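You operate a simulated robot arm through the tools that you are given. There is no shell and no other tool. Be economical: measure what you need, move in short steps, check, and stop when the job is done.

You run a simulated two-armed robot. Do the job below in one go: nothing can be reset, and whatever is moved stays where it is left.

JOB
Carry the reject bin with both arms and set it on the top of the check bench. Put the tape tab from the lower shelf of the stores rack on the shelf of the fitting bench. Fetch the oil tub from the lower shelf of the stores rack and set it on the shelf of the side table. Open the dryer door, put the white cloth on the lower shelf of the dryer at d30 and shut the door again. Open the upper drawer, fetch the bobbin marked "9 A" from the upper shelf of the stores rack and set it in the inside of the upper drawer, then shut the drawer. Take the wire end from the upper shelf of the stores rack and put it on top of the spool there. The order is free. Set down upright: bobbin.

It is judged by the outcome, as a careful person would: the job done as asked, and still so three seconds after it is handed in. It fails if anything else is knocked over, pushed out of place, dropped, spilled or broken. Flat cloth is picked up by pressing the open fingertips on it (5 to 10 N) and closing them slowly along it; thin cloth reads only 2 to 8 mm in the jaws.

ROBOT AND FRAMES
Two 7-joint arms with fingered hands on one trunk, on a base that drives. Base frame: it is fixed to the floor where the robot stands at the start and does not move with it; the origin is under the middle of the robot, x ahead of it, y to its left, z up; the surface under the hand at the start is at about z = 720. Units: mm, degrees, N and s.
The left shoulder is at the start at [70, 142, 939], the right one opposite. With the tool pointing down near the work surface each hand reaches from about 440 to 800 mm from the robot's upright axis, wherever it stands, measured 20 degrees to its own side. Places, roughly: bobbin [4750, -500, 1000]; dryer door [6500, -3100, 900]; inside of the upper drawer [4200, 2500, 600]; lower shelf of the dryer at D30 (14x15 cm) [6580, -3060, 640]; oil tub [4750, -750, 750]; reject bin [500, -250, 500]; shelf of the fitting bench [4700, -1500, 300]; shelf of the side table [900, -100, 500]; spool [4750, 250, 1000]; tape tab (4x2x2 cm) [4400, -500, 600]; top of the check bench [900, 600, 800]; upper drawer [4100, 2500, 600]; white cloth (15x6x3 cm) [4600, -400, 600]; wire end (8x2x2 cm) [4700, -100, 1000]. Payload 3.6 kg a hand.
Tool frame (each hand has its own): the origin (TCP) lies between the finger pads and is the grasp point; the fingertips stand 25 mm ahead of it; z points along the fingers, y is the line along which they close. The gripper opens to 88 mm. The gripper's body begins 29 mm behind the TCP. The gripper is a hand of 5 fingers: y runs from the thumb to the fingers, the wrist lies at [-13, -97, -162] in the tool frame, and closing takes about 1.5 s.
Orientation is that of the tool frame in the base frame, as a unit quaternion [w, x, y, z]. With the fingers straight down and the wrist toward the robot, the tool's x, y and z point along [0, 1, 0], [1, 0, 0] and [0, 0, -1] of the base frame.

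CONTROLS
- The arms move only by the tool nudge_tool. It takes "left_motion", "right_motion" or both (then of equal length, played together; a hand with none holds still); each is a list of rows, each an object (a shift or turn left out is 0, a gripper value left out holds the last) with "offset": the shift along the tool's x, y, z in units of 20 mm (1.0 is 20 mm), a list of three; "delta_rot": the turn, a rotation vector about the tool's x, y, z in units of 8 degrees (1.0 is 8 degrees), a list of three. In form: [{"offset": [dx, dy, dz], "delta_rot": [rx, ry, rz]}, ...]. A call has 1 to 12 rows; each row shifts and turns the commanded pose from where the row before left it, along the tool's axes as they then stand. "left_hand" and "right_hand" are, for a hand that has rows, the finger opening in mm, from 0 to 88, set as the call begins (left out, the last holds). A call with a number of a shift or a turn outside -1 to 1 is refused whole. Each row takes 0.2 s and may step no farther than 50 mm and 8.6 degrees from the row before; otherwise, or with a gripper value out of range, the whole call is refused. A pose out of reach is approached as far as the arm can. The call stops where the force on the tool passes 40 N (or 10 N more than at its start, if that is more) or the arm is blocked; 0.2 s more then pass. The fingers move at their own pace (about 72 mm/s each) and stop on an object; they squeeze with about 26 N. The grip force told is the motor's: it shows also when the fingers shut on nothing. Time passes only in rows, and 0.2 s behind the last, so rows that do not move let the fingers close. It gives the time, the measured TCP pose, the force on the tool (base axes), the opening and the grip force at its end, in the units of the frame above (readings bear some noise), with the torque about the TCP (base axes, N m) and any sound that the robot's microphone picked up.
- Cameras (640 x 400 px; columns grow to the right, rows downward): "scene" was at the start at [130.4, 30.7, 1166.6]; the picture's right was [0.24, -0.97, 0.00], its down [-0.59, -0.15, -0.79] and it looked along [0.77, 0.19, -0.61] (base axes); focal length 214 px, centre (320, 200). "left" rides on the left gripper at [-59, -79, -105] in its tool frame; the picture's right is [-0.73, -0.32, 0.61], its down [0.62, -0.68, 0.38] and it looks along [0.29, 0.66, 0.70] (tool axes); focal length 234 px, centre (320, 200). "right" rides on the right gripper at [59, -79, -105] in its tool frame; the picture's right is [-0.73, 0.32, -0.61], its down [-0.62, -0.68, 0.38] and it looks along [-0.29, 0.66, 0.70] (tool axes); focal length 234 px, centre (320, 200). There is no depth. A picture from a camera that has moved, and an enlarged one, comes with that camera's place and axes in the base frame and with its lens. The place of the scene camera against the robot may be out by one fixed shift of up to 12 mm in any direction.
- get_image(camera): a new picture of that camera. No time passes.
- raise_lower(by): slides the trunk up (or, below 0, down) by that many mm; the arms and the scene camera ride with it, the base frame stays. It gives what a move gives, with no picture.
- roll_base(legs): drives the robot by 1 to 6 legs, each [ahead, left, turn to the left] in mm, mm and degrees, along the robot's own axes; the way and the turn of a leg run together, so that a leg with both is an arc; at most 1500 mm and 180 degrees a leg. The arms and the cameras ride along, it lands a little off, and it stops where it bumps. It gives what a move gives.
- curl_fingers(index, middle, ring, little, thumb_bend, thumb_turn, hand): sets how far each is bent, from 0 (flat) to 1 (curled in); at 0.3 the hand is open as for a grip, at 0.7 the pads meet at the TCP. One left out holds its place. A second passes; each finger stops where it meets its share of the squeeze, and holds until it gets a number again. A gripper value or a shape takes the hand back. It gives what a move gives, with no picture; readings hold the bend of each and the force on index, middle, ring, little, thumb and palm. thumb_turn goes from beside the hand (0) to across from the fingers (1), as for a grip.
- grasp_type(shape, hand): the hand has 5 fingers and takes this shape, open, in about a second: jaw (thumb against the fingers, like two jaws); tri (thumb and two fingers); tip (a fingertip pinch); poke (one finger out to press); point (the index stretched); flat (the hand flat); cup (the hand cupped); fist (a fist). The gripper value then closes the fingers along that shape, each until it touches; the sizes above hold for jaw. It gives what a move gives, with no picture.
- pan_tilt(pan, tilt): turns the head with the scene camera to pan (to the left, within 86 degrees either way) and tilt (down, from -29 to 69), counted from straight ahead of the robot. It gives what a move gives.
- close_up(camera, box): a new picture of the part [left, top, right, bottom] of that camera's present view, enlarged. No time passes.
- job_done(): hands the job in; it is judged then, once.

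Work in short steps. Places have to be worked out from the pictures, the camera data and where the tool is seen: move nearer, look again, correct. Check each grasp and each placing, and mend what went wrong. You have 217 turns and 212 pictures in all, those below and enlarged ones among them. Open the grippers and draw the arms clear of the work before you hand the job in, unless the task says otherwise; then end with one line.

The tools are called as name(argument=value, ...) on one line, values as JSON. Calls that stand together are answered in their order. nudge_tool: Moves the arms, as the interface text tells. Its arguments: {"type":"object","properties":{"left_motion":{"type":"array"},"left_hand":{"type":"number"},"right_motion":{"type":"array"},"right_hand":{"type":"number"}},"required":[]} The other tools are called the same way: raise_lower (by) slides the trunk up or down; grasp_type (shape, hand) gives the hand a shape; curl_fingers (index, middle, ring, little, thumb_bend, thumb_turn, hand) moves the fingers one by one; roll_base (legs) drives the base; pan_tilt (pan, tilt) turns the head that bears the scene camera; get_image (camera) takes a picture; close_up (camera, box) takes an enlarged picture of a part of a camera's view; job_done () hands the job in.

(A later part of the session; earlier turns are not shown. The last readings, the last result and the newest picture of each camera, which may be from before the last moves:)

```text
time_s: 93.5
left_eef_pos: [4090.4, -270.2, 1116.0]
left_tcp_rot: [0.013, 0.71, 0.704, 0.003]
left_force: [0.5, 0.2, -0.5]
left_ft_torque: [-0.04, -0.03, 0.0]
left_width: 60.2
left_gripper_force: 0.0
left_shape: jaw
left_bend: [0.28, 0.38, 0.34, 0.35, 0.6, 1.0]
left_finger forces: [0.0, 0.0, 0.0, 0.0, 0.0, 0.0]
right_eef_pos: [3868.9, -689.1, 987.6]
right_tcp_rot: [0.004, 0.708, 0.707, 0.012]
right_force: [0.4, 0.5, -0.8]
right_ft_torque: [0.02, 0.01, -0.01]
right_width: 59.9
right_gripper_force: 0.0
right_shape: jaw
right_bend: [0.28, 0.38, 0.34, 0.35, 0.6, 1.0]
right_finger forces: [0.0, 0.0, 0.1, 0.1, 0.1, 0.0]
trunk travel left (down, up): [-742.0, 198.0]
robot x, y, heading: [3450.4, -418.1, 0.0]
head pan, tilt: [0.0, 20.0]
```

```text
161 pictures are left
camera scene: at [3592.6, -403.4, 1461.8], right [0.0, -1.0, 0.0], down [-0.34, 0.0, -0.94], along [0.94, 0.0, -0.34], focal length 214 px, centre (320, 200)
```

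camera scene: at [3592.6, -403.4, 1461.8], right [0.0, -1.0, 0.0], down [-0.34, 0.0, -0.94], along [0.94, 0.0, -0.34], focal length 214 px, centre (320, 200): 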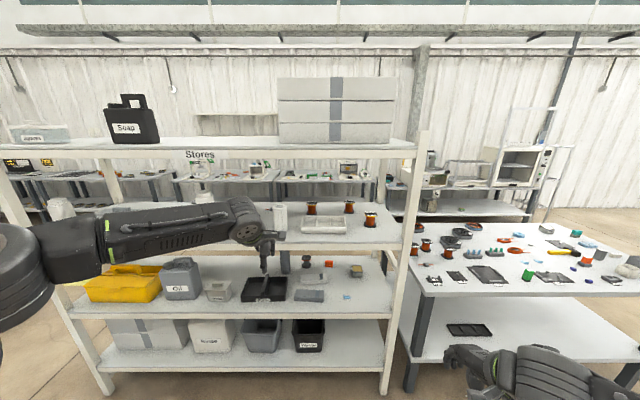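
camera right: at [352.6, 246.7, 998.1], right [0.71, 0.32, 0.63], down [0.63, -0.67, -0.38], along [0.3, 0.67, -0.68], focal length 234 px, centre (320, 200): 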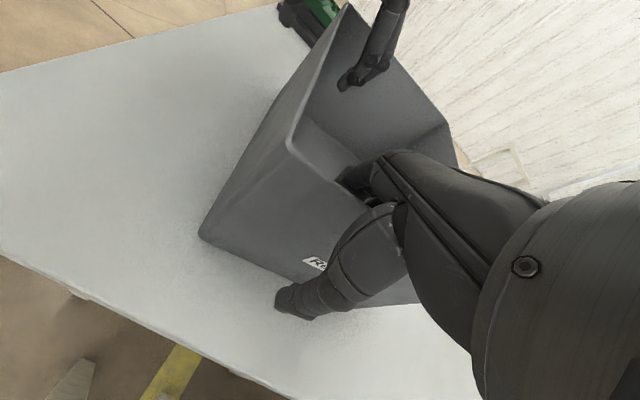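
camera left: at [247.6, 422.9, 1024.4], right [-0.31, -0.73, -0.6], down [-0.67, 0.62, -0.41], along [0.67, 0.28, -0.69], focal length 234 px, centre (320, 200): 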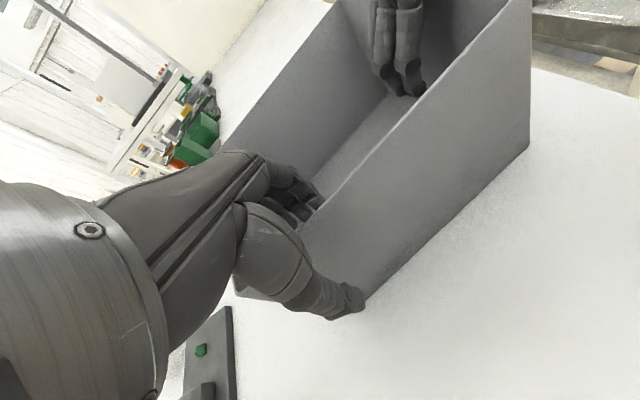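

I can read things better now. I zoom in on the bobbins and the lower right shelf, and retract the right hand further.

close_up(camera="scene", box=[290, 190, 390, 250])

close_up(camera="scene", box=[240, 245, 390, 325])

nudge_tool(right_motion=[{"offset": [-0.3, -1, 0]}, {"offset": [-0.3, -1, 0]}, {"offset": [-0.3, -1, 0]}, {"offset": [-0.3, -1, 0]}, {"offset": [-0.3, -1, 0]}, {"offset": [-0.3, -1, 0]}, {"offset": [-0.3, -1, 0]}, {"offset": [-0.3, -1, 0]}, {"offset": [-0.3, -1, 0]}, {"offset": [-0.3, -1, 0]}])

```text
6.40 times, centred on (340, 220) of scene
camera zoom: at [3592.6, -403.4, 1461.8], right [0.0, -1.0, 0.0], down [-0.34, 0.0, -0.94], along [0.94, 0.0, -0.34], focal length 1373 px, centre (192, 72)
```

zoom: 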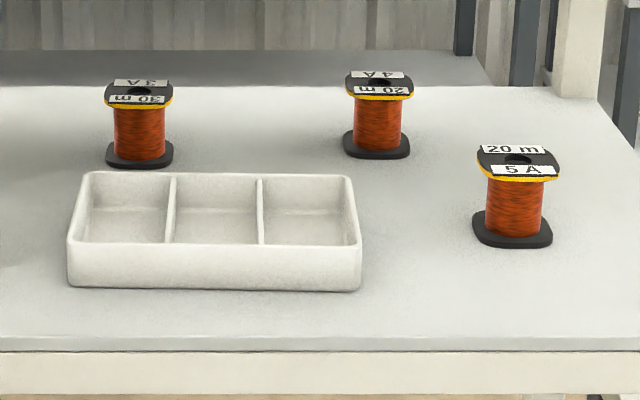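

```text
4.27 times, centred on (315, 285) of scene
camera zoom: at [3592.6, -403.4, 1461.8], right [0.0, -1.0, 0.0], down [-0.34, 0.0, -0.94], along [0.94, 0.0, -0.34], focal length 915 px, centre (341, -163)
```

zoom: 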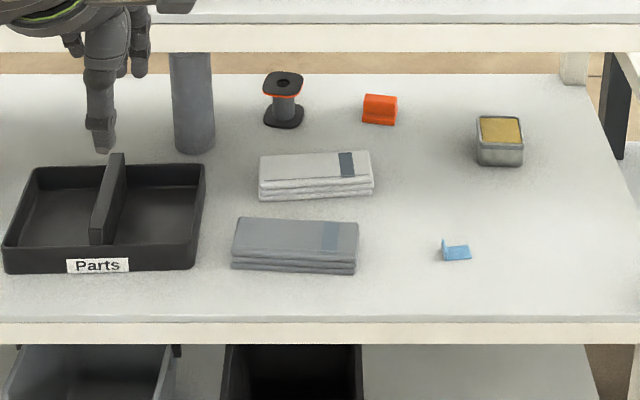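

```text
time_s: 95.7
left_eef_pos: [4089.3, -269.3, 1116.7]
left_tcp_rot: [0.013, 0.71, 0.704, 0.002]
left_force: [-0.4, 0.3, -0.1]
left_ft_torque: [0.02, 0.03, -0.01]
left_width: 59.9
left_gripper_force: 0.0
left_shape: jaw
left_bend: [0.28, 0.38, 0.34, 0.35, 0.6, 1.0]
left_finger forces: [0.0, 0.0, 0.0, 0.0, 0.0, 0.0]
right_eef_pos: [3735.3, -801.2, 954.8]
right_tcp_rot: [0.003, 0.708, 0.706, 0.012]
right_force: [-0.3, 0.1, -0.6]
right_ft_torque: [-0.01, 0.0, 0.01]
right_width: 60.2
right_gripper_force: 0.0
right_shape: jaw
right_bend: [0.28, 0.38, 0.34, 0.35, 0.6, 1.0]
right_finger forces: [0.0, 0.0, 0.0, 0.1, 0.1, 0.0]
right hand out of reach, approached as far as the arm can: row 2, 3, 4, 5, 6, 7, 8, 9, 10
trunk travel left (down, up): [-742.0, 198.0]
robot x, y, heading: [3451.5, -414.0, -0.2]
head pan, tilt: [0.0, 20.0]
```

The blue tab is the tape tab (≈40 mm), the yellow-topped tub the oil tub, the folded white cloth is behind the grey one. I zoom further on the bobbin labels and raise the right hand to clear the shelf edge.

close_up(camera="scene", box=[340, 197, 380, 222])

close_up(camera="scene", box=[295, 197, 335, 222])

nudge_tool(right_motion=[{"offset": [0, 0, -1]}, {"offset": [0, 0, -1]}, {"offset": [0, 0, -1]}, {"offset": [0, 0, -1]}, {"offset": [0, 0, -1]}, {"offset": [0, 0, -1]}, {"offset": [0, 0, -1]}, {"offset": [0, 0, -1]}])

```text
16.00 times, centred on (360, 210) of scene
camera zoom: at [3591.3, -403.3, 1462.0], right [0.0, -1.0, 0.0], down [-0.34, 0.0, -0.94], along [0.94, 0.0, -0.34], focal length 3432 px, centre (-320, 48)
```

zoom: 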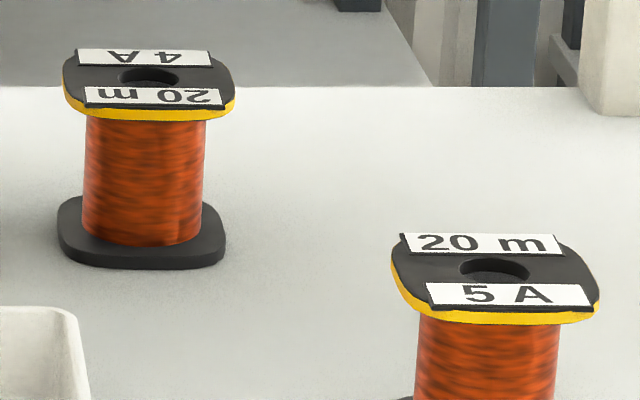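

```text
16.00 times, centred on (315, 210) of scene
camera zoom: at [3591.3, -403.3, 1462.0], right [0.0, -1.0, 0.0], down [-0.34, 0.0, -0.94], along [0.94, 0.0, -0.34], focal length 3432 px, centre (400, 48)
```

zoom: 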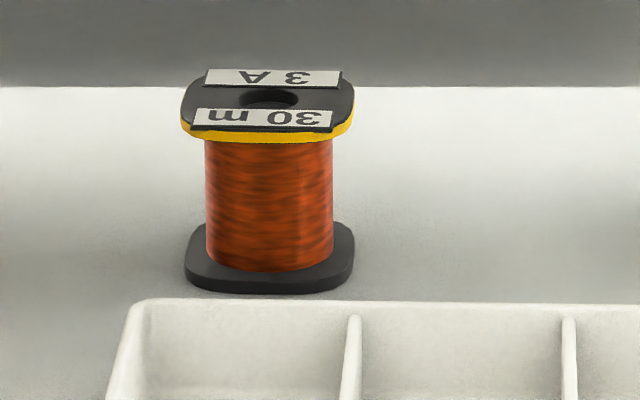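

```text
time_s: 97.5
left_eef_pos: [4089.7, -269.3, 1116.5]
left_tcp_rot: [0.013, 0.71, 0.704, 0.002]
left_force: [0.2, -0.2, 0.0]
left_ft_torque: [0.0, -0.02, -0.03]
left_width: 59.8
left_gripper_force: 0.0
left_shape: jaw
left_bend: [0.28, 0.38, 0.34, 0.35, 0.6, 1.0]
left_finger forces: [0.0, 0.0, 0.0, 0.1, 0.0, 0.0]
right_eef_pos: [3744.0, -827.4, 1074.3]
right_tcp_rot: [0.019, 0.719, 0.694, 0.002]
right_force: [0.0, 0.1, 0.0]
right_ft_torque: [0.0, -0.04, -0.01]
right_width: 59.9
right_gripper_force: 0.0
right_shape: jaw
right_bend: [0.28, 0.38, 0.34, 0.35, 0.6, 1.0]
right_finger forces: [0.0, 0.0, 0.0, 0.0, 0.0, 0.1]
right hand out of reach, approached as far as the arm can: row 1, 2, 3, 5, 6, 7, 8
trunk travel left (down, up): [-742.0, 198.0]
robot x, y, heading: [3450.2, -412.3, 0.1]
head pan, tilt: [0.0, 20.0]
```

The three right-hand bobbins read 3 A, 4 A and 5 A (upside down some), so 9 A may be another; I'll check closer later. To slip under the top shelf beam I tilt the left hand 45° forward and extend it.

nudge_tool(left_motion=[{"delta_rot": [-0.94, 0, 0]}, {"delta_rot": [-0.94, 0, 0]}, {"delta_rot": [-0.94, 0, 0]}, {"delta_rot": [-0.94, 0, 0]}, {"delta_rot": [-0.94, 0, 0]}, {"delta_rot": [-0.94, 0, 0]}, {"offset": [0, 0.7, 0.7]}, {"offset": [0, 0.7, 0.7]}, {"offset": [0, 0.7, 0.7]}, {"offset": [0, 0.7, 0.7]}, {"offset": [0, 0.7, 0.7]}, {"offset": [0, 0.7, 0.7]}])

get_image(camera="left")

get_image(camera="scene")

```text
time_s: 100.1
left_eef_pos: [4172.2, -236.3, 1142.7]
left_tcp_rot: [0.285, 0.652, 0.648, 0.271]
left_force: [0.2, 0.1, -0.7]
left_ft_torque: [0.0, -0.01, -0.02]
left_width: 60.1
left_gripper_force: 0.1
left_shape: jaw
left_bend: [0.28, 0.38, 0.34, 0.35, 0.59, 1.0]
left_finger forces: [0.0, 0.1, 0.1, 0.0, 0.1, 0.1]
left hand out of reach, approached as far as the arm can: row 8, 9, 10, 11, 12
right_eef_pos: [3745.6, -829.1, 1074.9]
right_tcp_rot: [0.019, 0.719, 0.695, 0.002]
right_force: [0.1, -0.5, -0.8]
right_ft_torque: [0.03, 0.0, -0.03]
right_width: 59.8
right_gripper_force: 0.1
right_shape: jaw
right_bend: [0.28, 0.38, 0.34, 0.35, 0.6, 1.0]
right_finger forces: [0.0, 0.0, 0.0, 0.0, 0.1, 0.0]
trunk travel left (down, up): [-742.0, 198.0]
robot x, y, heading: [3453.5, -416.9, -0.1]
head pan, tilt: [0.0, 20.0]
```

```text
156 pictures are left
camera left: at [4040.8, -294.2, 1157.8], right [0.21, -0.74, -0.64], down [-0.19, 0.61, -0.77], along [0.96, 0.28, -0.01], focal length 234 px, centre (320, 200)
```

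left: 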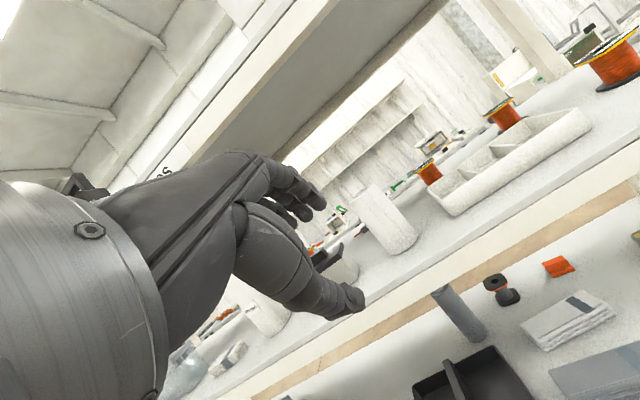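

```text
155 pictures are left
camera scene: at [3592.4, -403.2, 1461.9], right [0.0, -1.0, 0.0], down [-0.34, 0.0, -0.94], along [0.94, 0.0, -0.34], focal length 214 px, centre (320, 200)
```

scene: 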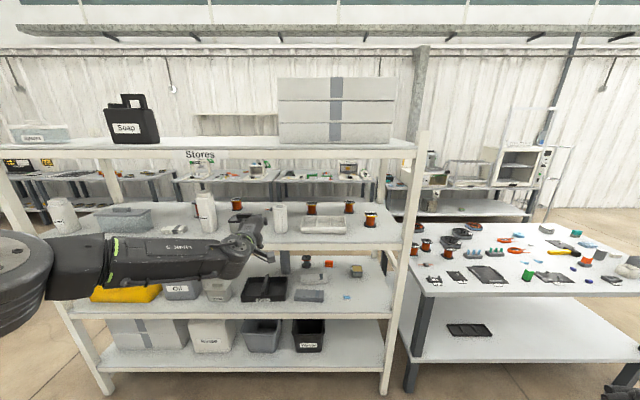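

The left forearm would pass over the Rinse bottle when centred, so I swing the left hand out to its own side (bearing ~30° left); then the base can stand further right and the forearm enters nearly straight.

nudge_tool(left_motion=[{"offset": [0.95, -0.28, -0.28]}, {"offset": [0.95, -0.28, -0.28]}, {"offset": [0.95, -0.28, -0.28]}, {"offset": [0.95, -0.28, -0.28]}, {"offset": [0.95, -0.28, -0.28]}, {"offset": [0.95, -0.28, -0.28]}, {"offset": [0.95, -0.28, -0.28]}, {"offset": [0.95, -0.28, -0.28]}, {"offset": [0.95, -0.28, -0.28]}, {"offset": [0.95, -0.28, -0.28]}], right_motion=[{"offset": [-0.5, 0, 0]}, {"offset": [-0.5, 0, 0]}, {"offset": [-0.5, 0, 0]}, {"offset": [-0.5, 0, 0]}, {"offset": [0, 0, 0]}, {"offset": [0, 0, 0]}, {"offset": [0, 0, 0]}, {"offset": [0, 0, 0]}, {"offset": [0, 0, 0]}, {"offset": [0, 0, 0]}])

pan_tilt(pan=45, tilt=30)

get_image(camera="scene")

```text
time_s: 102.3
left_eef_pos: [4094.0, -45.3, 1138.5]
left_tcp_rot: [0.285, 0.651, 0.649, 0.273]
left_force: [-0.7, 0.0, -0.3]
left_ft_torque: [-0.01, -0.02, 0.0]
left_width: 60.3
left_gripper_force: 0.1
left_shape: jaw
left_bend: [0.28, 0.38, 0.34, 0.35, 0.59, 1.0]
left_finger forces: [0.0, 0.0, 0.1, 0.0, 0.0, 0.0]
right_eef_pos: [3744.2, -863.9, 1076.5]
right_tcp_rot: [0.003, 0.708, 0.706, 0.012]
right_force: [0.2, -0.1, 0.6]
right_ft_torque: [0.0, 0.01, -0.03]
right_width: 60.1
right_gripper_force: 0.1
right_shape: jaw
right_bend: [0.28, 0.38, 0.34, 0.35, 0.6, 1.0]
right_finger forces: [0.0, 0.0, 0.0, 0.0, 0.0, 0.1]
right hand out of reach, approached as far as the arm can: row 1
trunk travel left (down, up): [-742.0, 198.0]
robot x, y, heading: [3453.5, -414.4, 0.0]
head pan, tilt: [0.0, 20.0]
```

```text
time_s: 103.5
left_eef_pos: [4095.5, -44.4, 1138.9]
left_tcp_rot: [0.285, 0.651, 0.648, 0.273]
left_force: [0.9, 0.1, -0.3]
left_ft_torque: [-0.01, 0.0, 0.01]
left_width: 60.2
left_gripper_force: 0.0
left_shape: jaw
left_bend: [0.28, 0.38, 0.34, 0.35, 0.59, 1.0]
left_finger forces: [0.0, 0.0, 0.0, 0.0, 0.0, 0.0]
right_eef_pos: [3743.7, -864.6, 1074.8]
right_tcp_rot: [0.003, 0.707, 0.707, 0.011]
right_force: [0.0, 0.4, 0.5]
right_ft_torque: [0.0, 0.0, 0.02]
right_width: 60.1
right_gripper_force: 0.0
right_shape: jaw
right_bend: [0.28, 0.38, 0.34, 0.35, 0.6, 1.0]
right_finger forces: [0.0, 0.0, 0.1, 0.1, 0.0, 0.0]
trunk travel left (down, up): [-742.0, 198.0]
robot x, y, heading: [3455.3, -417.7, -0.1]
head pan, tilt: [45.0, 30.0]
```

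```text
154 pictures are left
camera scene: at [3563.1, -339.4, 1445.8], right [0.71, -0.71, 0.0], down [-0.35, -0.35, -0.87], along [0.61, 0.61, -0.5], focal length 214 px, centre (320, 200)
```

scene: 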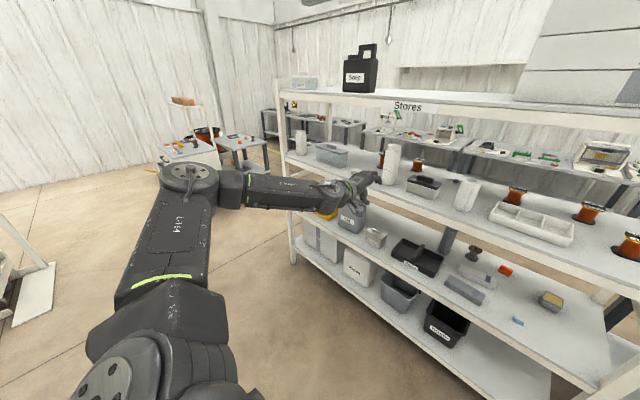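

Elbow now would stay outside the rack. I align y with the wire end, drive in part way above the box, and look with the left camera.

roll_base(legs=[[0, -50, 0], [480, 0, 0]])

get_image(camera="left")

get_image(camera="scene")

```text
time_s: 106.8
left_eef_pos: [4565.0, -90.2, 1138.4]
left_tcp_rot: [0.284, 0.649, 0.651, 0.273]
left_force: [0.0, 0.0, 0.1]
left_ft_torque: [0.01, 0.0, -0.04]
left_width: 60.0
left_gripper_force: 0.1
left_shape: jaw
left_bend: [0.28, 0.38, 0.34, 0.35, 0.59, 1.0]
left_finger forces: [0.1, 0.0, 0.0, 0.1, 0.0, 0.0]
right_eef_pos: [4220.8, -911.6, 1075.3]
right_tcp_rot: [0.003, 0.705, 0.709, 0.011]
right_force: [0.1, -0.7, 0.3]
right_ft_torque: [-0.03, 0.02, -0.02]
right_width: 59.9
right_gripper_force: 0.0
right_shape: jaw
right_bend: [0.28, 0.38, 0.34, 0.35, 0.6, 1.0]
right_finger forces: [0.0, 0.0, 0.0, 0.1, 0.0, 0.1]
trunk travel left (down, up): [-742.0, 198.0]
robot x, y, heading: [3929.9, -459.9, 0.4]
head pan, tilt: [45.0, 30.0]
```

```text
153 pictures are left
camera left: at [4435.4, -149.6, 1154.4], right [0.21, -0.74, -0.64], down [-0.19, 0.61, -0.77], along [0.96, 0.29, -0.01], focal length 234 px, centre (320, 200)
```

left: 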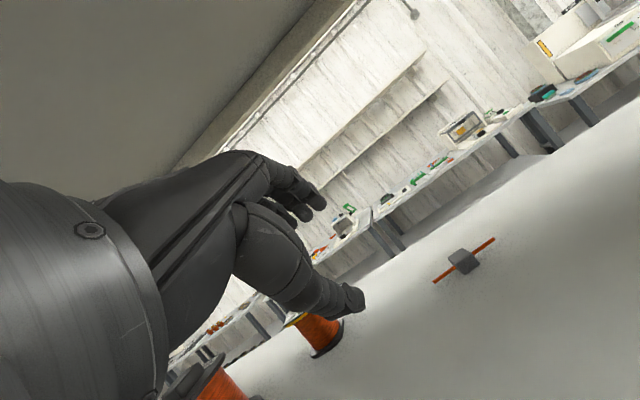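

```text
152 pictures are left
camera scene: at [4036.6, -387.4, 1445.9], right [0.71, -0.7, 0.0], down [-0.35, -0.36, -0.87], along [0.61, 0.62, -0.5], focal length 214 px, centre (320, 200)
```

scene: 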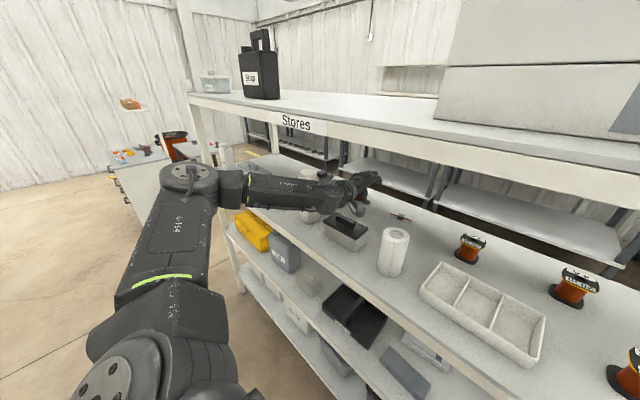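

The wire end (thin wire with a grey block) lies along y, centred at about (4687,−148). I untilt the hand to ~20°, and shift the base so it hovers over it.

nudge_tool(left_motion=[{"delta_rot": [0.8, 0, 0]}, {"delta_rot": [0.8, 0, 0]}, {"delta_rot": [0.8, 0, 0]}, {"delta_rot": [0.7, 0, 0]}])

roll_base(legs=[[115, -58, 0]])

raise_lower(by=-60)

get_image(camera="left")

get_image(camera="scene")

```text
time_s: 107.8
left_eef_pos: [4566.1, -90.4, 1138.8]
left_tcp_rot: [0.136, 0.694, 0.695, 0.129]
left_force: [0.3, 0.1, 0.8]
left_ft_torque: [-0.03, -0.01, 0.0]
left_width: 60.1
left_gripper_force: 0.0
left_shape: jaw
left_bend: [0.28, 0.38, 0.34, 0.35, 0.59, 1.0]
left_finger forces: [0.0, 0.0, 0.1, 0.0, 0.0, 0.0]
right_eef_pos: [4221.5, -913.1, 1075.0]
right_tcp_rot: [0.001, 0.705, 0.709, 0.013]
right_force: [-0.2, 0.0, 0.2]
right_ft_torque: [0.03, 0.03, -0.03]
right_width: 60.0
right_gripper_force: 0.0
right_shape: jaw
right_bend: [0.28, 0.38, 0.34, 0.35, 0.6, 1.0]
right_finger forces: [0.0, 0.0, 0.0, 0.1, 0.0, 0.0]
trunk travel left (down, up): [-742.0, 198.0]
robot x, y, heading: [3929.0, -460.3, 0.4]
head pan, tilt: [45.0, 30.0]
```

```text
time_s: 109.1
left_eef_pos: [4648.2, -128.7, 1140.1]
left_tcp_rot: [0.148, 0.689, 0.698, 0.127]
left_force: [0.7, -1.0, 0.8]
left_ft_torque: [0.0, 0.02, -0.03]
left_width: 59.8
left_gripper_force: 0.2
left_shape: jaw
left_bend: [0.28, 0.38, 0.34, 0.35, 0.59, 0.99]
left_finger forces: [0.0, 0.0, 0.0, 0.0, 0.0, 0.1]
right_eef_pos: [4314.1, -953.9, 1086.3]
right_tcp_rot: [0.016, 0.702, 0.711, 0.018]
right_force: [0.1, 0.1, 0.2]
right_ft_torque: [0.0, 0.01, -0.02]
right_width: 59.9
right_gripper_force: 0.0
right_shape: jaw
right_bend: [0.28, 0.38, 0.34, 0.35, 0.6, 1.0]
right_finger forces: [0.0, 0.0, 0.0, 0.0, 0.0, 0.0]
trunk travel left (down, up): [-742.0, 198.0]
robot x, y, heading: [4044.1, -516.7, 0.6]
head pan, tilt: [45.0, 30.0]
```

```text
time_s: 110.1
left_eef_pos: [4678.1, -141.5, 1070.8]
left_tcp_rot: [0.133, 0.692, 0.699, 0.122]
left_force: [0.6, -0.3, 0.4]
left_ft_torque: [0.02, 0.0, 0.01]
left_width: 60.2
left_gripper_force: 0.1
left_shape: jaw
left_bend: [0.28, 0.38, 0.34, 0.35, 0.59, 0.99]
left_finger forces: [0.0, 0.1, 0.0, 0.0, 0.1, 0.0]
right_eef_pos: [4343.3, -967.8, 1013.2]
right_tcp_rot: [0.002, 0.703, 0.711, 0.011]
right_force: [0.1, 0.6, -0.1]
right_ft_torque: [0.04, 0.02, 0.01]
right_width: 60.1
right_gripper_force: 0.0
right_shape: jaw
right_bend: [0.28, 0.38, 0.34, 0.35, 0.6, 1.0]
right_finger forces: [0.1, 0.0, 0.0, 0.0, 0.0, 0.0]
trunk travel left (down, up): [-682.0, 258.0]
robot x, y, heading: [4039.3, -519.5, 0.6]
head pan, tilt: [45.0, 30.0]
```

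```text
151 pictures are left
camera left: at [4567.6, -201.8, 1141.5], right [-0.08, -0.74, -0.67], down [-0.51, 0.61, -0.61], along [0.86, 0.29, -0.42], focal length 234 px, centre (320, 200)
```

left: 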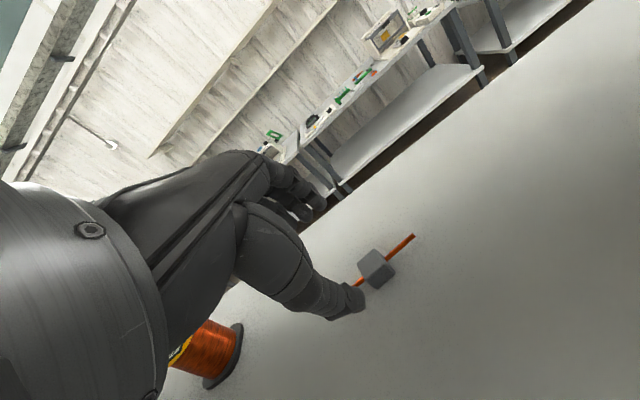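

```text
150 pictures are left
camera scene: at [4154.7, -445.3, 1385.9], right [0.72, -0.7, 0.0], down [-0.35, -0.36, -0.87], along [0.6, 0.62, -0.5], focal length 214 px, centre (320, 200)
```

scene: 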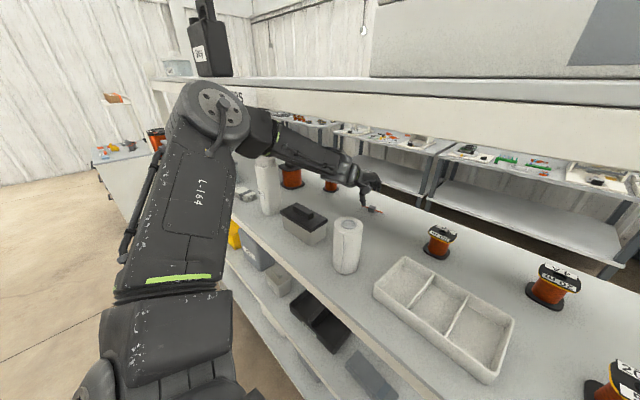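

The hand is nearly over the block. I lower 20 mm, reduce the tilt by 12° and fine-align, opening 44 mm.

raise_lower(by=-20)

nudge_tool(left_motion=[{"delta_rot": [0.5, 0, 0], "offset": [-0.2, 0.2, 0]}, {"delta_rot": [0.5, 0, 0], "offset": [-0.2, 0.2, 0]}, {"delta_rot": [0.5, 0, 0]}, {}], left_hand=44)

get_image(camera="left")

```text
time_s: 110.8
left_eef_pos: [4676.9, -140.2, 1050.9]
left_tcp_rot: [0.134, 0.691, 0.699, 0.122]
left_force: [0.0, 0.0, 0.3]
left_ft_torque: [0.03, 0.0, 0.02]
left_width: 59.9
left_gripper_force: 0.1
left_shape: jaw
left_bend: [0.28, 0.38, 0.34, 0.35, 0.59, 0.99]
left_finger forces: [0.1, 0.0, 0.1, 0.0, 0.1, 0.0]
right_eef_pos: [4341.5, -966.0, 994.6]
right_tcp_rot: [0.001, 0.703, 0.711, 0.012]
right_force: [-0.6, -0.7, 0.0]
right_ft_torque: [-0.03, 0.0, 0.05]
right_width: 60.1
right_gripper_force: 0.0
right_shape: jaw
right_bend: [0.28, 0.38, 0.34, 0.35, 0.6, 1.0]
right_finger forces: [0.0, 0.1, 0.0, 0.1, 0.0, 0.0]
trunk travel left (down, up): [-662.0, 278.0]
robot x, y, heading: [4046.0, -516.2, 0.6]
head pan, tilt: [45.0, 30.0]
```

```text
time_s: 111.8
left_eef_pos: [4676.1, -136.5, 1048.4]
left_tcp_rot: [0.097, 0.69, 0.711, 0.097]
left_force: [0.3, 0.9, -0.7]
left_ft_torque: [0.0, 0.0, 0.01]
left_width: 44.3
left_gripper_force: 0.1
left_shape: jaw
left_bend: [0.74, 0.44, 0.41, 0.41, 0.69, 1.0]
left_finger forces: [0.1, 0.1, 0.0, 0.0, 0.0, 0.0]
left hand out of reach, approached as far as the arm can: row 1, 2
right_eef_pos: [4342.3, -966.1, 994.5]
right_tcp_rot: [0.002, 0.702, 0.712, 0.012]
right_force: [-0.2, 0.1, 0.6]
right_ft_torque: [0.01, 0.0, -0.02]
right_width: 59.8
right_gripper_force: 0.0
right_shape: jaw
right_bend: [0.28, 0.38, 0.34, 0.35, 0.6, 1.0]
right_finger forces: [0.0, 0.0, 0.0, 0.0, 0.0, 0.0]
trunk travel left (down, up): [-662.0, 278.0]
robot x, y, heading: [4040.1, -522.9, 1.0]
head pan, tilt: [45.0, 30.0]
```

```text
149 pictures are left
camera left: at [4574.1, -199.9, 1127.2], right [-0.13, -0.73, -0.67], down [-0.57, 0.61, -0.56], along [0.81, 0.31, -0.49], focal length 234 px, centre (320, 200)
```

left: 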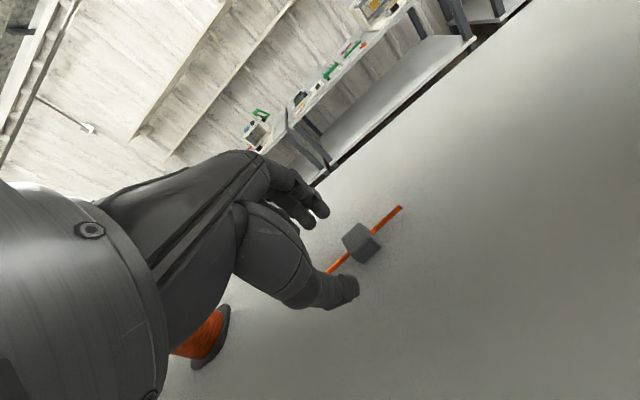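

Arm is at the edge of its reach, so I correct by 10 mm ahead and 15 mm right with the base, then lower.

roll_base(legs=[[10, -15, 0]])

raise_lower(by=-20)

get_image(camera="left")

```text
time_s: 112.5
left_eef_pos: [4685.3, -148.2, 1048.8]
left_tcp_rot: [0.098, 0.689, 0.711, 0.096]
left_force: [0.9, -0.1, 0.1]
left_ft_torque: [-0.02, 0.01, -0.01]
left_width: 44.3
left_gripper_force: 0.1
left_shape: jaw
left_bend: [0.74, 0.44, 0.41, 0.41, 0.69, 1.0]
left_finger forces: [0.0, 0.1, 0.0, 0.1, 0.0, 0.0]
right_eef_pos: [4351.0, -978.7, 995.7]
right_tcp_rot: [0.005, 0.703, 0.711, 0.012]
right_force: [0.6, 0.4, -0.5]
right_ft_torque: [-0.03, 0.03, 0.01]
right_width: 60.0
right_gripper_force: 0.0
right_shape: jaw
right_bend: [0.28, 0.38, 0.34, 0.35, 0.6, 1.0]
right_finger forces: [0.0, 0.0, 0.0, 0.1, 0.0, 0.0]
trunk travel left (down, up): [-662.0, 278.0]
robot x, y, heading: [4055.8, -531.9, 0.9]
head pan, tilt: [45.0, 30.0]
```

```text
time_s: 113.2
left_eef_pos: [4684.0, -153.6, 1031.5]
left_tcp_rot: [0.098, 0.69, 0.71, 0.1]
left_force: [-4.2, 1.2, 20.2]
left_ft_torque: [-0.06, 0.58, -0.03]
left_width: 43.7
left_gripper_force: 0.0
left_shape: jaw
left_bend: [0.74, 0.44, 0.41, 0.41, 0.73, 1.0]
left_finger forces: [0.0, 0.1, 0.1, 0.0, 19.8, 0.0]
right_eef_pos: [4348.9, -982.2, 975.5]
right_tcp_rot: [0.002, 0.703, 0.711, 0.013]
right_force: [0.3, 0.5, 0.1]
right_ft_torque: [-0.06, 0.02, 0.01]
right_width: 60.0
right_gripper_force: 0.1
right_shape: jaw
right_bend: [0.28, 0.38, 0.34, 0.35, 0.6, 1.0]
right_finger forces: [0.0, 0.0, 0.1, 0.0, 0.0, 0.0]
trunk travel left (down, up): [-642.0, 298.0]
robot x, y, heading: [4053.6, -532.5, 0.7]
head pan, tilt: [45.0, 30.0]
```

```text
148 pictures are left
camera left: at [4581.4, -216.3, 1110.8], right [-0.12, -0.73, -0.67], down [-0.57, 0.61, -0.56], along [0.82, 0.31, -0.49], focal length 234 px, centre (320, 200)
```

left: 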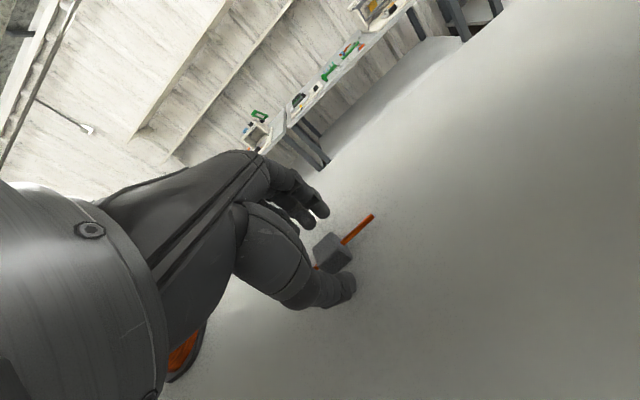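

The thumb touches the shelf and the block is between thumb and fingers. I ease up 4 mm and close.

raise_lower(by=0)

nudge_tool(left_motion=[{"offset": [0, 0, -0.2]}, {}, {}, {}, {}, {}, {}, {}], left_hand=0)

get_image(camera="left")

```text
time_s: 113.7
left_eef_pos: [4683.5, -153.2, 1031.7]
left_tcp_rot: [0.097, 0.69, 0.711, 0.099]
left_force: [-5.2, 0.9, 20.1]
left_ft_torque: [-0.07, 0.51, -0.01]
left_width: 42.6
left_gripper_force: 0.1
left_shape: jaw
left_bend: [0.74, 0.44, 0.41, 0.41, 0.74, 1.0]
left_finger forces: [0.1, 0.1, 0.1, 0.0, 20.1, 0.0]
right_eef_pos: [4347.7, -982.2, 975.4]
right_tcp_rot: [0.003, 0.703, 0.711, 0.014]
right_force: [0.2, -0.3, -0.9]
right_ft_torque: [-0.04, 0.0, -0.01]
right_width: 60.1
right_gripper_force: 0.0
right_shape: jaw
right_bend: [0.28, 0.38, 0.34, 0.35, 0.6, 1.0]
right_finger forces: [0.0, 0.0, 0.0, 0.0, 0.0, 0.1]
trunk travel left (down, up): [-642.0, 298.0]
robot x, y, heading: [4053.6, -534.8, 0.7]
head pan, tilt: [45.0, 30.0]
```

```text
time_s: 115.5
left_eef_pos: [4685.3, -151.6, 1032.2]
left_tcp_rot: [0.096, 0.69, 0.711, 0.098]
left_force: [-1.3, -0.1, 2.2]
left_ft_torque: [0.0, 0.07, 0.02]
left_width: 15.0
left_gripper_force: 26.1
left_shape: jaw
left_bend: [0.7, 0.7, 0.7, 0.7, 0.74, 1.0]
left_finger forces: [14.0, 7.7, 0.1, 0.0, 22.7, 0.1]
right_eef_pos: [4351.2, -981.4, 974.9]
right_tcp_rot: [0.003, 0.703, 0.711, 0.012]
right_force: [0.3, -0.3, -0.5]
right_ft_torque: [0.02, -0.03, -0.02]
right_width: 59.9
right_gripper_force: 0.1
right_shape: jaw
right_bend: [0.28, 0.38, 0.34, 0.35, 0.6, 1.0]
right_finger forces: [0.0, 0.0, 0.1, 0.0, 0.1, 0.1]
trunk travel left (down, up): [-642.0, 298.0]
robot x, y, heading: [4051.5, -534.3, 1.1]
head pan, tilt: [45.0, 30.0]
```

```text
147 pictures are left
camera left: at [4582.3, -214.9, 1111.1], right [-0.12, -0.73, -0.67], down [-0.57, 0.61, -0.56], along [0.81, 0.31, -0.49], focal length 234 px, centre (320, 200)
```

left: 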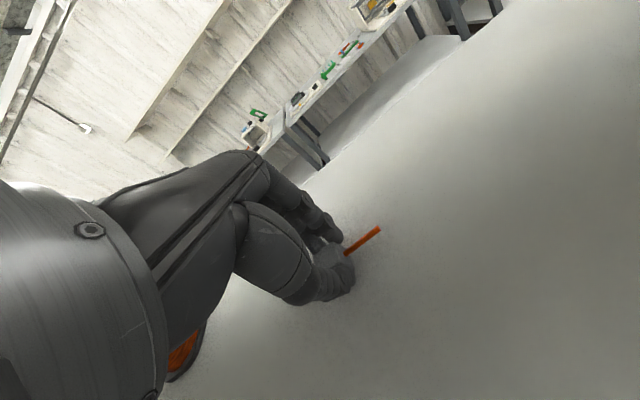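

The block is held (15 mm, 26 N). I lift 90 mm and look.

raise_lower(by=85)

get_image(camera="left")

get_image(camera="scene")

```text
time_s: 116.7
left_eef_pos: [4674.3, -154.3, 1083.9]
left_tcp_rot: [0.084, 0.691, 0.713, 0.079]
left_force: [0.3, 0.3, -0.2]
left_ft_torque: [0.01, 0.0, 0.01]
left_width: 14.9
left_gripper_force: 26.0
left_shape: jaw
left_bend: [0.7, 0.7, 0.7, 0.7, 0.74, 1.0]
left_finger forces: [14.1, 7.9, 0.0, 0.0, 22.0, 0.0]
right_eef_pos: [4345.9, -982.4, 1051.1]
right_tcp_rot: [0.004, 0.703, 0.711, 0.013]
right_force: [0.7, -0.7, -0.7]
right_ft_torque: [0.02, -0.04, -0.03]
right_width: 59.9
right_gripper_force: 0.1
right_shape: jaw
right_bend: [0.28, 0.38, 0.34, 0.35, 0.6, 1.0]
right_finger forces: [0.0, 0.0, 0.1, 0.0, 0.1, 0.0]
trunk travel left (down, up): [-727.0, 213.0]
robot x, y, heading: [4048.4, -535.9, 0.9]
head pan, tilt: [45.0, 30.0]
```

```text
146 pictures are left
camera left: at [4574.4, -215.6, 1167.8], right [-0.15, -0.74, -0.66], down [-0.59, 0.6, -0.54], along [0.79, 0.31, -0.53], focal length 234 px, centre (320, 200)
```

left: 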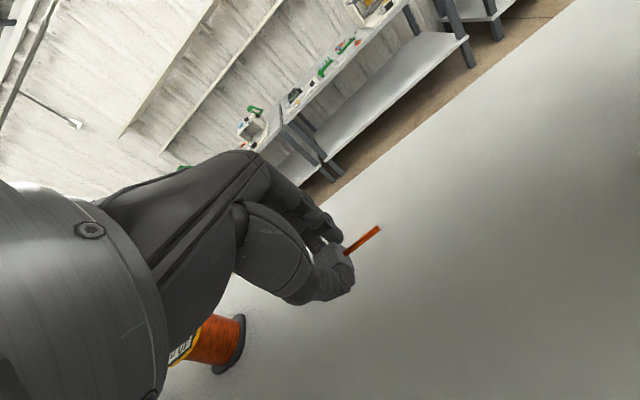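

```text
145 pictures are left
camera scene: at [4156.6, -460.4, 1421.5], right [0.72, -0.7, 0.0], down [-0.35, -0.36, -0.87], along [0.6, 0.62, -0.5], focal length 214 px, centre (320, 200)
```

scene: 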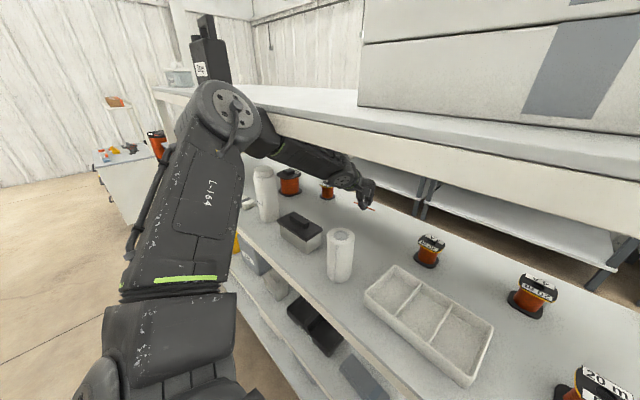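

The forearm is pressing the top shelf's beam (TCP rose only 52 mm). I lower 40 mm at once, then tilt the hand forward 29° to drop the wrist and forearm.

raise_lower(by=-40)

nudge_tool(left_motion=[{"delta_rot": [-0.9, 0, 0]}, {"delta_rot": [-0.9, 0, 0]}, {"delta_rot": [-0.9, 0, 0]}, {"delta_rot": [-0.9, 0, 0]}, {}])

get_image(camera="scene")

```text
time_s: 117.5
left_eef_pos: [4687.6, -150.2, 1079.7]
left_tcp_rot: [0.098, 0.69, 0.71, 0.098]
left_force: [1.0, -0.3, -0.6]
left_ft_torque: [0.03, -0.02, -0.01]
left_width: 14.9
left_gripper_force: 26.4
left_shape: jaw
left_bend: [0.7, 0.7, 0.7, 0.7, 0.74, 1.0]
left_finger forces: [14.2, 8.0, 0.0, 0.0, 22.0, 0.0]
right_eef_pos: [4351.8, -979.8, 1021.3]
right_tcp_rot: [0.003, 0.703, 0.712, 0.011]
right_force: [-0.4, -1.0, 0.1]
right_ft_torque: [0.0, 0.0, -0.01]
right_width: 60.2
right_gripper_force: 0.1
right_shape: jaw
right_bend: [0.28, 0.38, 0.34, 0.35, 0.6, 1.0]
right_finger forces: [0.0, 0.0, 0.0, 0.1, 0.0, 0.1]
trunk travel left (down, up): [-687.0, 253.0]
robot x, y, heading: [4057.9, -535.0, 0.6]
head pan, tilt: [45.0, 30.0]
```

```text
time_s: 118.8
left_eef_pos: [4682.9, -153.2, 1070.3]
left_tcp_rot: [0.232, 0.66, 0.676, 0.233]
left_force: [0.4, -0.2, 0.0]
left_ft_torque: [0.03, -0.04, 0.01]
left_width: 15.1
left_gripper_force: 25.9
left_shape: jaw
left_bend: [0.7, 0.7, 0.7, 0.7, 0.74, 1.0]
left_finger forces: [14.0, 8.1, 0.0, 0.0, 22.1, 0.0]
left hand out of reach, approached as far as the arm can: row 1
right_eef_pos: [4350.7, -980.9, 1020.2]
right_tcp_rot: [0.003, 0.702, 0.712, 0.013]
right_force: [0.2, 0.2, -0.2]
right_ft_torque: [-0.03, 0.03, 0.01]
right_width: 59.9
right_gripper_force: 0.0
right_shape: jaw
right_bend: [0.28, 0.38, 0.34, 0.35, 0.6, 1.0]
right_finger forces: [0.1, 0.1, 0.1, 0.0, 0.1, 0.0]
trunk travel left (down, up): [-687.0, 253.0]
robot x, y, heading: [4053.5, -532.5, 0.5]
head pan, tilt: [45.0, 30.0]
```

```text
144 pictures are left
camera scene: at [4162.7, -458.5, 1390.9], right [0.72, -0.7, 0.0], down [-0.35, -0.36, -0.87], along [0.6, 0.62, -0.5], focal length 214 px, centre (320, 200)
```

scene: 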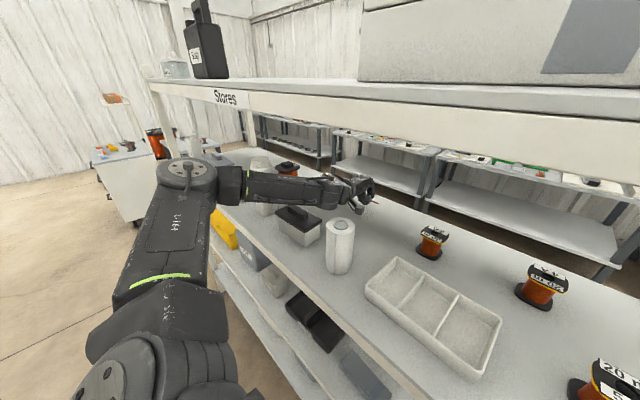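

The forearm is down and clear. I raise 70 mm, back straight out, and survey the spool area with the scene camera.

raise_lower(by=70)

roll_base(legs=[[-600, 0, 0]])

roll_base(legs=[[0, 250, 0]])

pan_tilt(pan=25, tilt=20)

get_image(camera="scene")

get_image(camera="left")

```text
time_s: 119.8
left_eef_pos: [4682.2, -153.1, 1140.4]
left_tcp_rot: [0.231, 0.661, 0.675, 0.233]
left_force: [0.0, -0.2, -0.4]
left_ft_torque: [0.0, 0.02, 0.02]
left_width: 14.7
left_gripper_force: 26.1
left_shape: jaw
left_bend: [0.7, 0.7, 0.7, 0.7, 0.74, 1.0]
left_finger forces: [13.9, 8.1, 0.0, 0.0, 22.0, 0.1]
right_eef_pos: [4351.7, -980.3, 1089.1]
right_tcp_rot: [0.003, 0.702, 0.712, 0.011]
right_force: [-0.3, 0.0, -0.4]
right_ft_torque: [0.02, 0.01, 0.02]
right_width: 60.2
right_gripper_force: 0.3
right_shape: jaw
right_bend: [0.28, 0.38, 0.34, 0.35, 0.6, 1.0]
right_finger forces: [0.0, 0.0, 0.1, 0.0, 0.0, 0.0]
trunk travel left (down, up): [-757.0, 183.0]
robot x, y, heading: [4054.9, -534.2, 0.6]
head pan, tilt: [45.0, 30.0]
```

```text
time_s: 123.2
left_eef_pos: [4070.3, -157.1, 1140.2]
left_tcp_rot: [0.228, 0.654, 0.682, 0.235]
left_force: [0.3, 0.3, -0.6]
left_ft_torque: [0.01, 0.02, 0.01]
left_width: 14.8
left_gripper_force: 25.9
left_shape: jaw
left_bend: [0.7, 0.7, 0.7, 0.7, 0.74, 1.0]
left_finger forces: [14.0, 8.1, 0.0, 0.1, 22.0, 0.1]
right_eef_pos: [3754.1, -989.4, 1090.3]
right_tcp_rot: [0.002, 0.696, 0.718, 0.011]
right_force: [-0.3, 0.8, -0.2]
right_ft_torque: [0.01, 0.0, 0.02]
right_width: 60.0
right_gripper_force: 0.0
right_shape: jaw
right_bend: [0.28, 0.38, 0.34, 0.35, 0.6, 1.0]
right_finger forces: [0.1, 0.0, 0.0, 0.0, 0.0, 0.0]
trunk travel left (down, up): [-757.0, 183.0]
robot x, y, heading: [3447.9, -550.0, 2.2]
head pan, tilt: [45.0, 30.0]
```

```text
time_s: 125.1
left_eef_pos: [4060.9, 95.0, 1140.7]
left_tcp_rot: [0.228, 0.654, 0.682, 0.236]
left_force: [0.9, -0.3, -0.5]
left_ft_torque: [0.02, 0.0, -0.03]
left_width: 15.0
left_gripper_force: 25.7
left_shape: jaw
left_bend: [0.7, 0.7, 0.7, 0.7, 0.74, 1.0]
left_finger forces: [14.0, 8.1, 0.1, 0.0, 22.1, 0.0]
right_eef_pos: [3746.7, -739.9, 1089.9]
right_tcp_rot: [0.002, 0.696, 0.718, 0.013]
right_force: [-0.4, 0.3, -0.1]
right_ft_torque: [-0.01, 0.0, -0.01]
right_width: 59.8
right_gripper_force: 0.0
right_shape: jaw
right_bend: [0.28, 0.38, 0.34, 0.35, 0.6, 1.0]
right_finger forces: [0.1, 0.1, 0.0, 0.1, 0.1, 0.1]
trunk travel left (down, up): [-757.0, 183.0]
robot x, y, heading: [3440.4, -298.6, 1.9]
head pan, tilt: [45.0, 30.0]
```

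```text
time_s: 125.9
left_eef_pos: [4061.7, 95.8, 1139.3]
left_tcp_rot: [0.229, 0.655, 0.681, 0.234]
left_force: [0.0, 0.0, 0.0]
left_ft_torque: [0.01, -0.01, 0.01]
left_width: 14.7
left_gripper_force: 25.6
left_shape: jaw
left_bend: [0.7, 0.7, 0.7, 0.7, 0.74, 1.0]
left_finger forces: [14.0, 8.1, 0.0, 0.0, 22.0, 0.0]
right_eef_pos: [3746.4, -736.2, 1090.7]
right_tcp_rot: [0.003, 0.695, 0.718, 0.012]
right_force: [-0.3, 0.4, -0.4]
right_ft_torque: [-0.01, -0.03, 0.03]
right_width: 60.1
right_gripper_force: 0.1
right_shape: jaw
right_bend: [0.28, 0.38, 0.34, 0.35, 0.6, 1.0]
right_finger forces: [0.0, 0.0, 0.0, 0.1, 0.0, 0.0]
trunk travel left (down, up): [-757.0, 183.0]
robot x, y, heading: [3439.1, -296.5, 1.8]
head pan, tilt: [25.0, 20.0]
```

```text
143 pictures are left
camera scene: at [3568.8, -242.3, 1476.8], right [0.45, -0.89, 0.0], down [-0.31, -0.16, -0.94], along [0.84, 0.43, -0.34], focal length 214 px, centre (320, 200)
```

scene: 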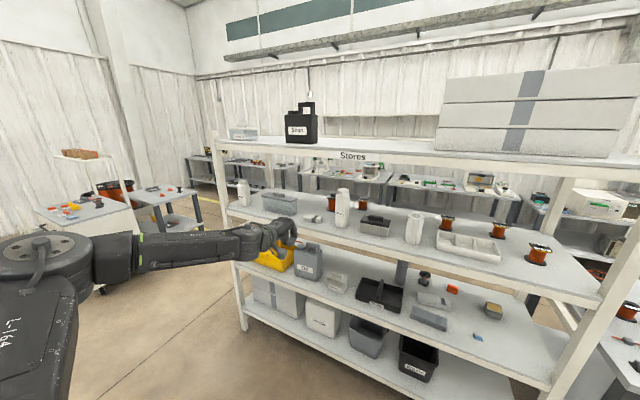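

```text
142 pictures are left
camera left: at [3936.9, 31.1, 1173.2], right [0.15, -0.72, -0.67], down [-0.32, 0.61, -0.73], along [0.93, 0.33, -0.14], focal length 234 px, centre (320, 200)
```

left: 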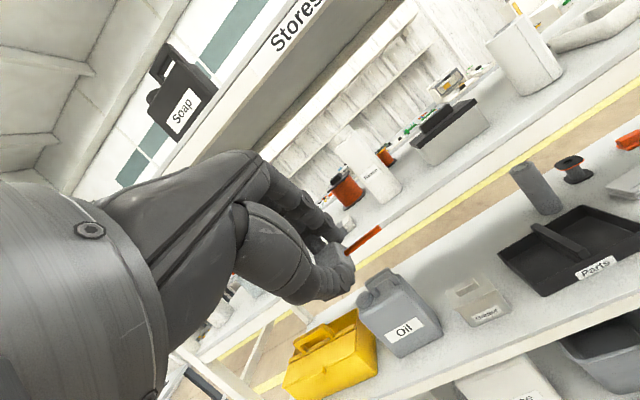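

I zoom in on the spool area.

close_up(camera="scene", box=[310, 180, 390, 230])

close_up(camera="left", box=[310, 100, 470, 230])

```text
8.00 times, centred on (350, 205) of scene
camera zoom: at [3568.8, -242.3, 1476.8], right [0.45, -0.89, 0.0], down [-0.31, -0.16, -0.94], along [0.84, 0.43, -0.34], focal length 1716 px, centre (80, 160)
```

zoom: 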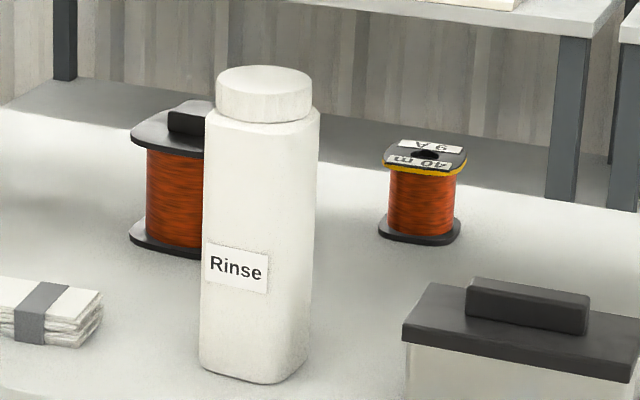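

```text
3.08 times, centred on (390, 165) of left
camera zoom: at [3936.9, 31.1, 1173.2], right [0.15, -0.72, -0.67], down [-0.32, 0.61, -0.73], along [0.93, 0.33, -0.14], focal length 720 px, centre (105, 308)
```

zoom: 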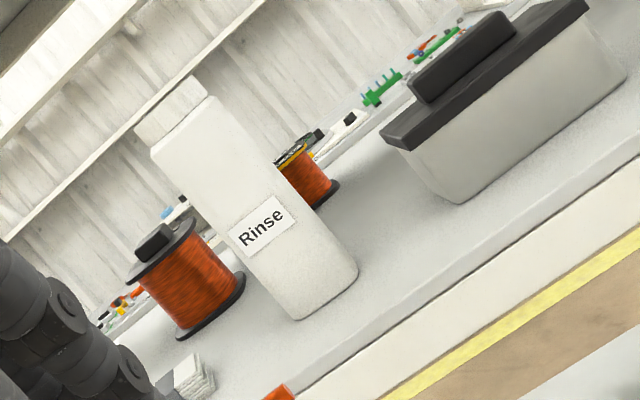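

The bobbin right of the Rinse bottle looks like "9 A / 40 m" upside down. I zoom in hard to tell 9 from 6.

close_up(camera="scene", box=[354, 192, 374, 212])

close_up(camera="scene", box=[322, 188, 346, 212])

```text
16.00 times, centred on (364, 202) of scene
camera zoom: at [3568.8, -242.3, 1476.8], right [0.45, -0.89, 0.0], down [-0.31, -0.16, -0.94], along [0.84, 0.43, -0.34], focal length 3432 px, centre (-384, 168)
```

zoom: 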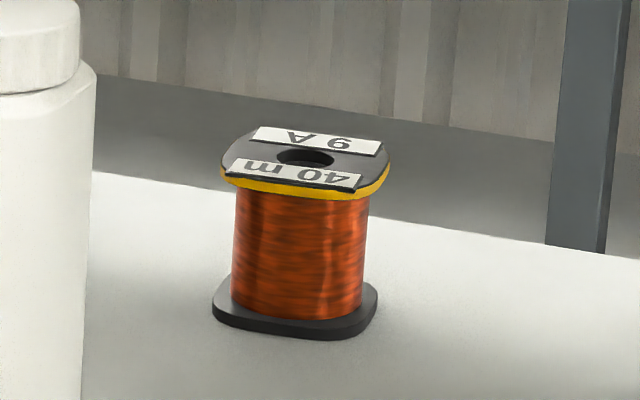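

```text
16.00 times, centred on (334, 200) of scene
camera zoom: at [3568.8, -242.3, 1476.8], right [0.45, -0.89, 0.0], down [-0.31, -0.16, -0.94], along [0.84, 0.43, -0.34], focal length 3432 px, centre (96, 200)
```

zoom: 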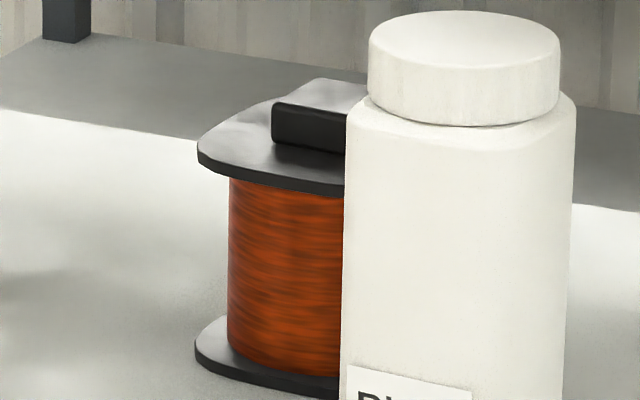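

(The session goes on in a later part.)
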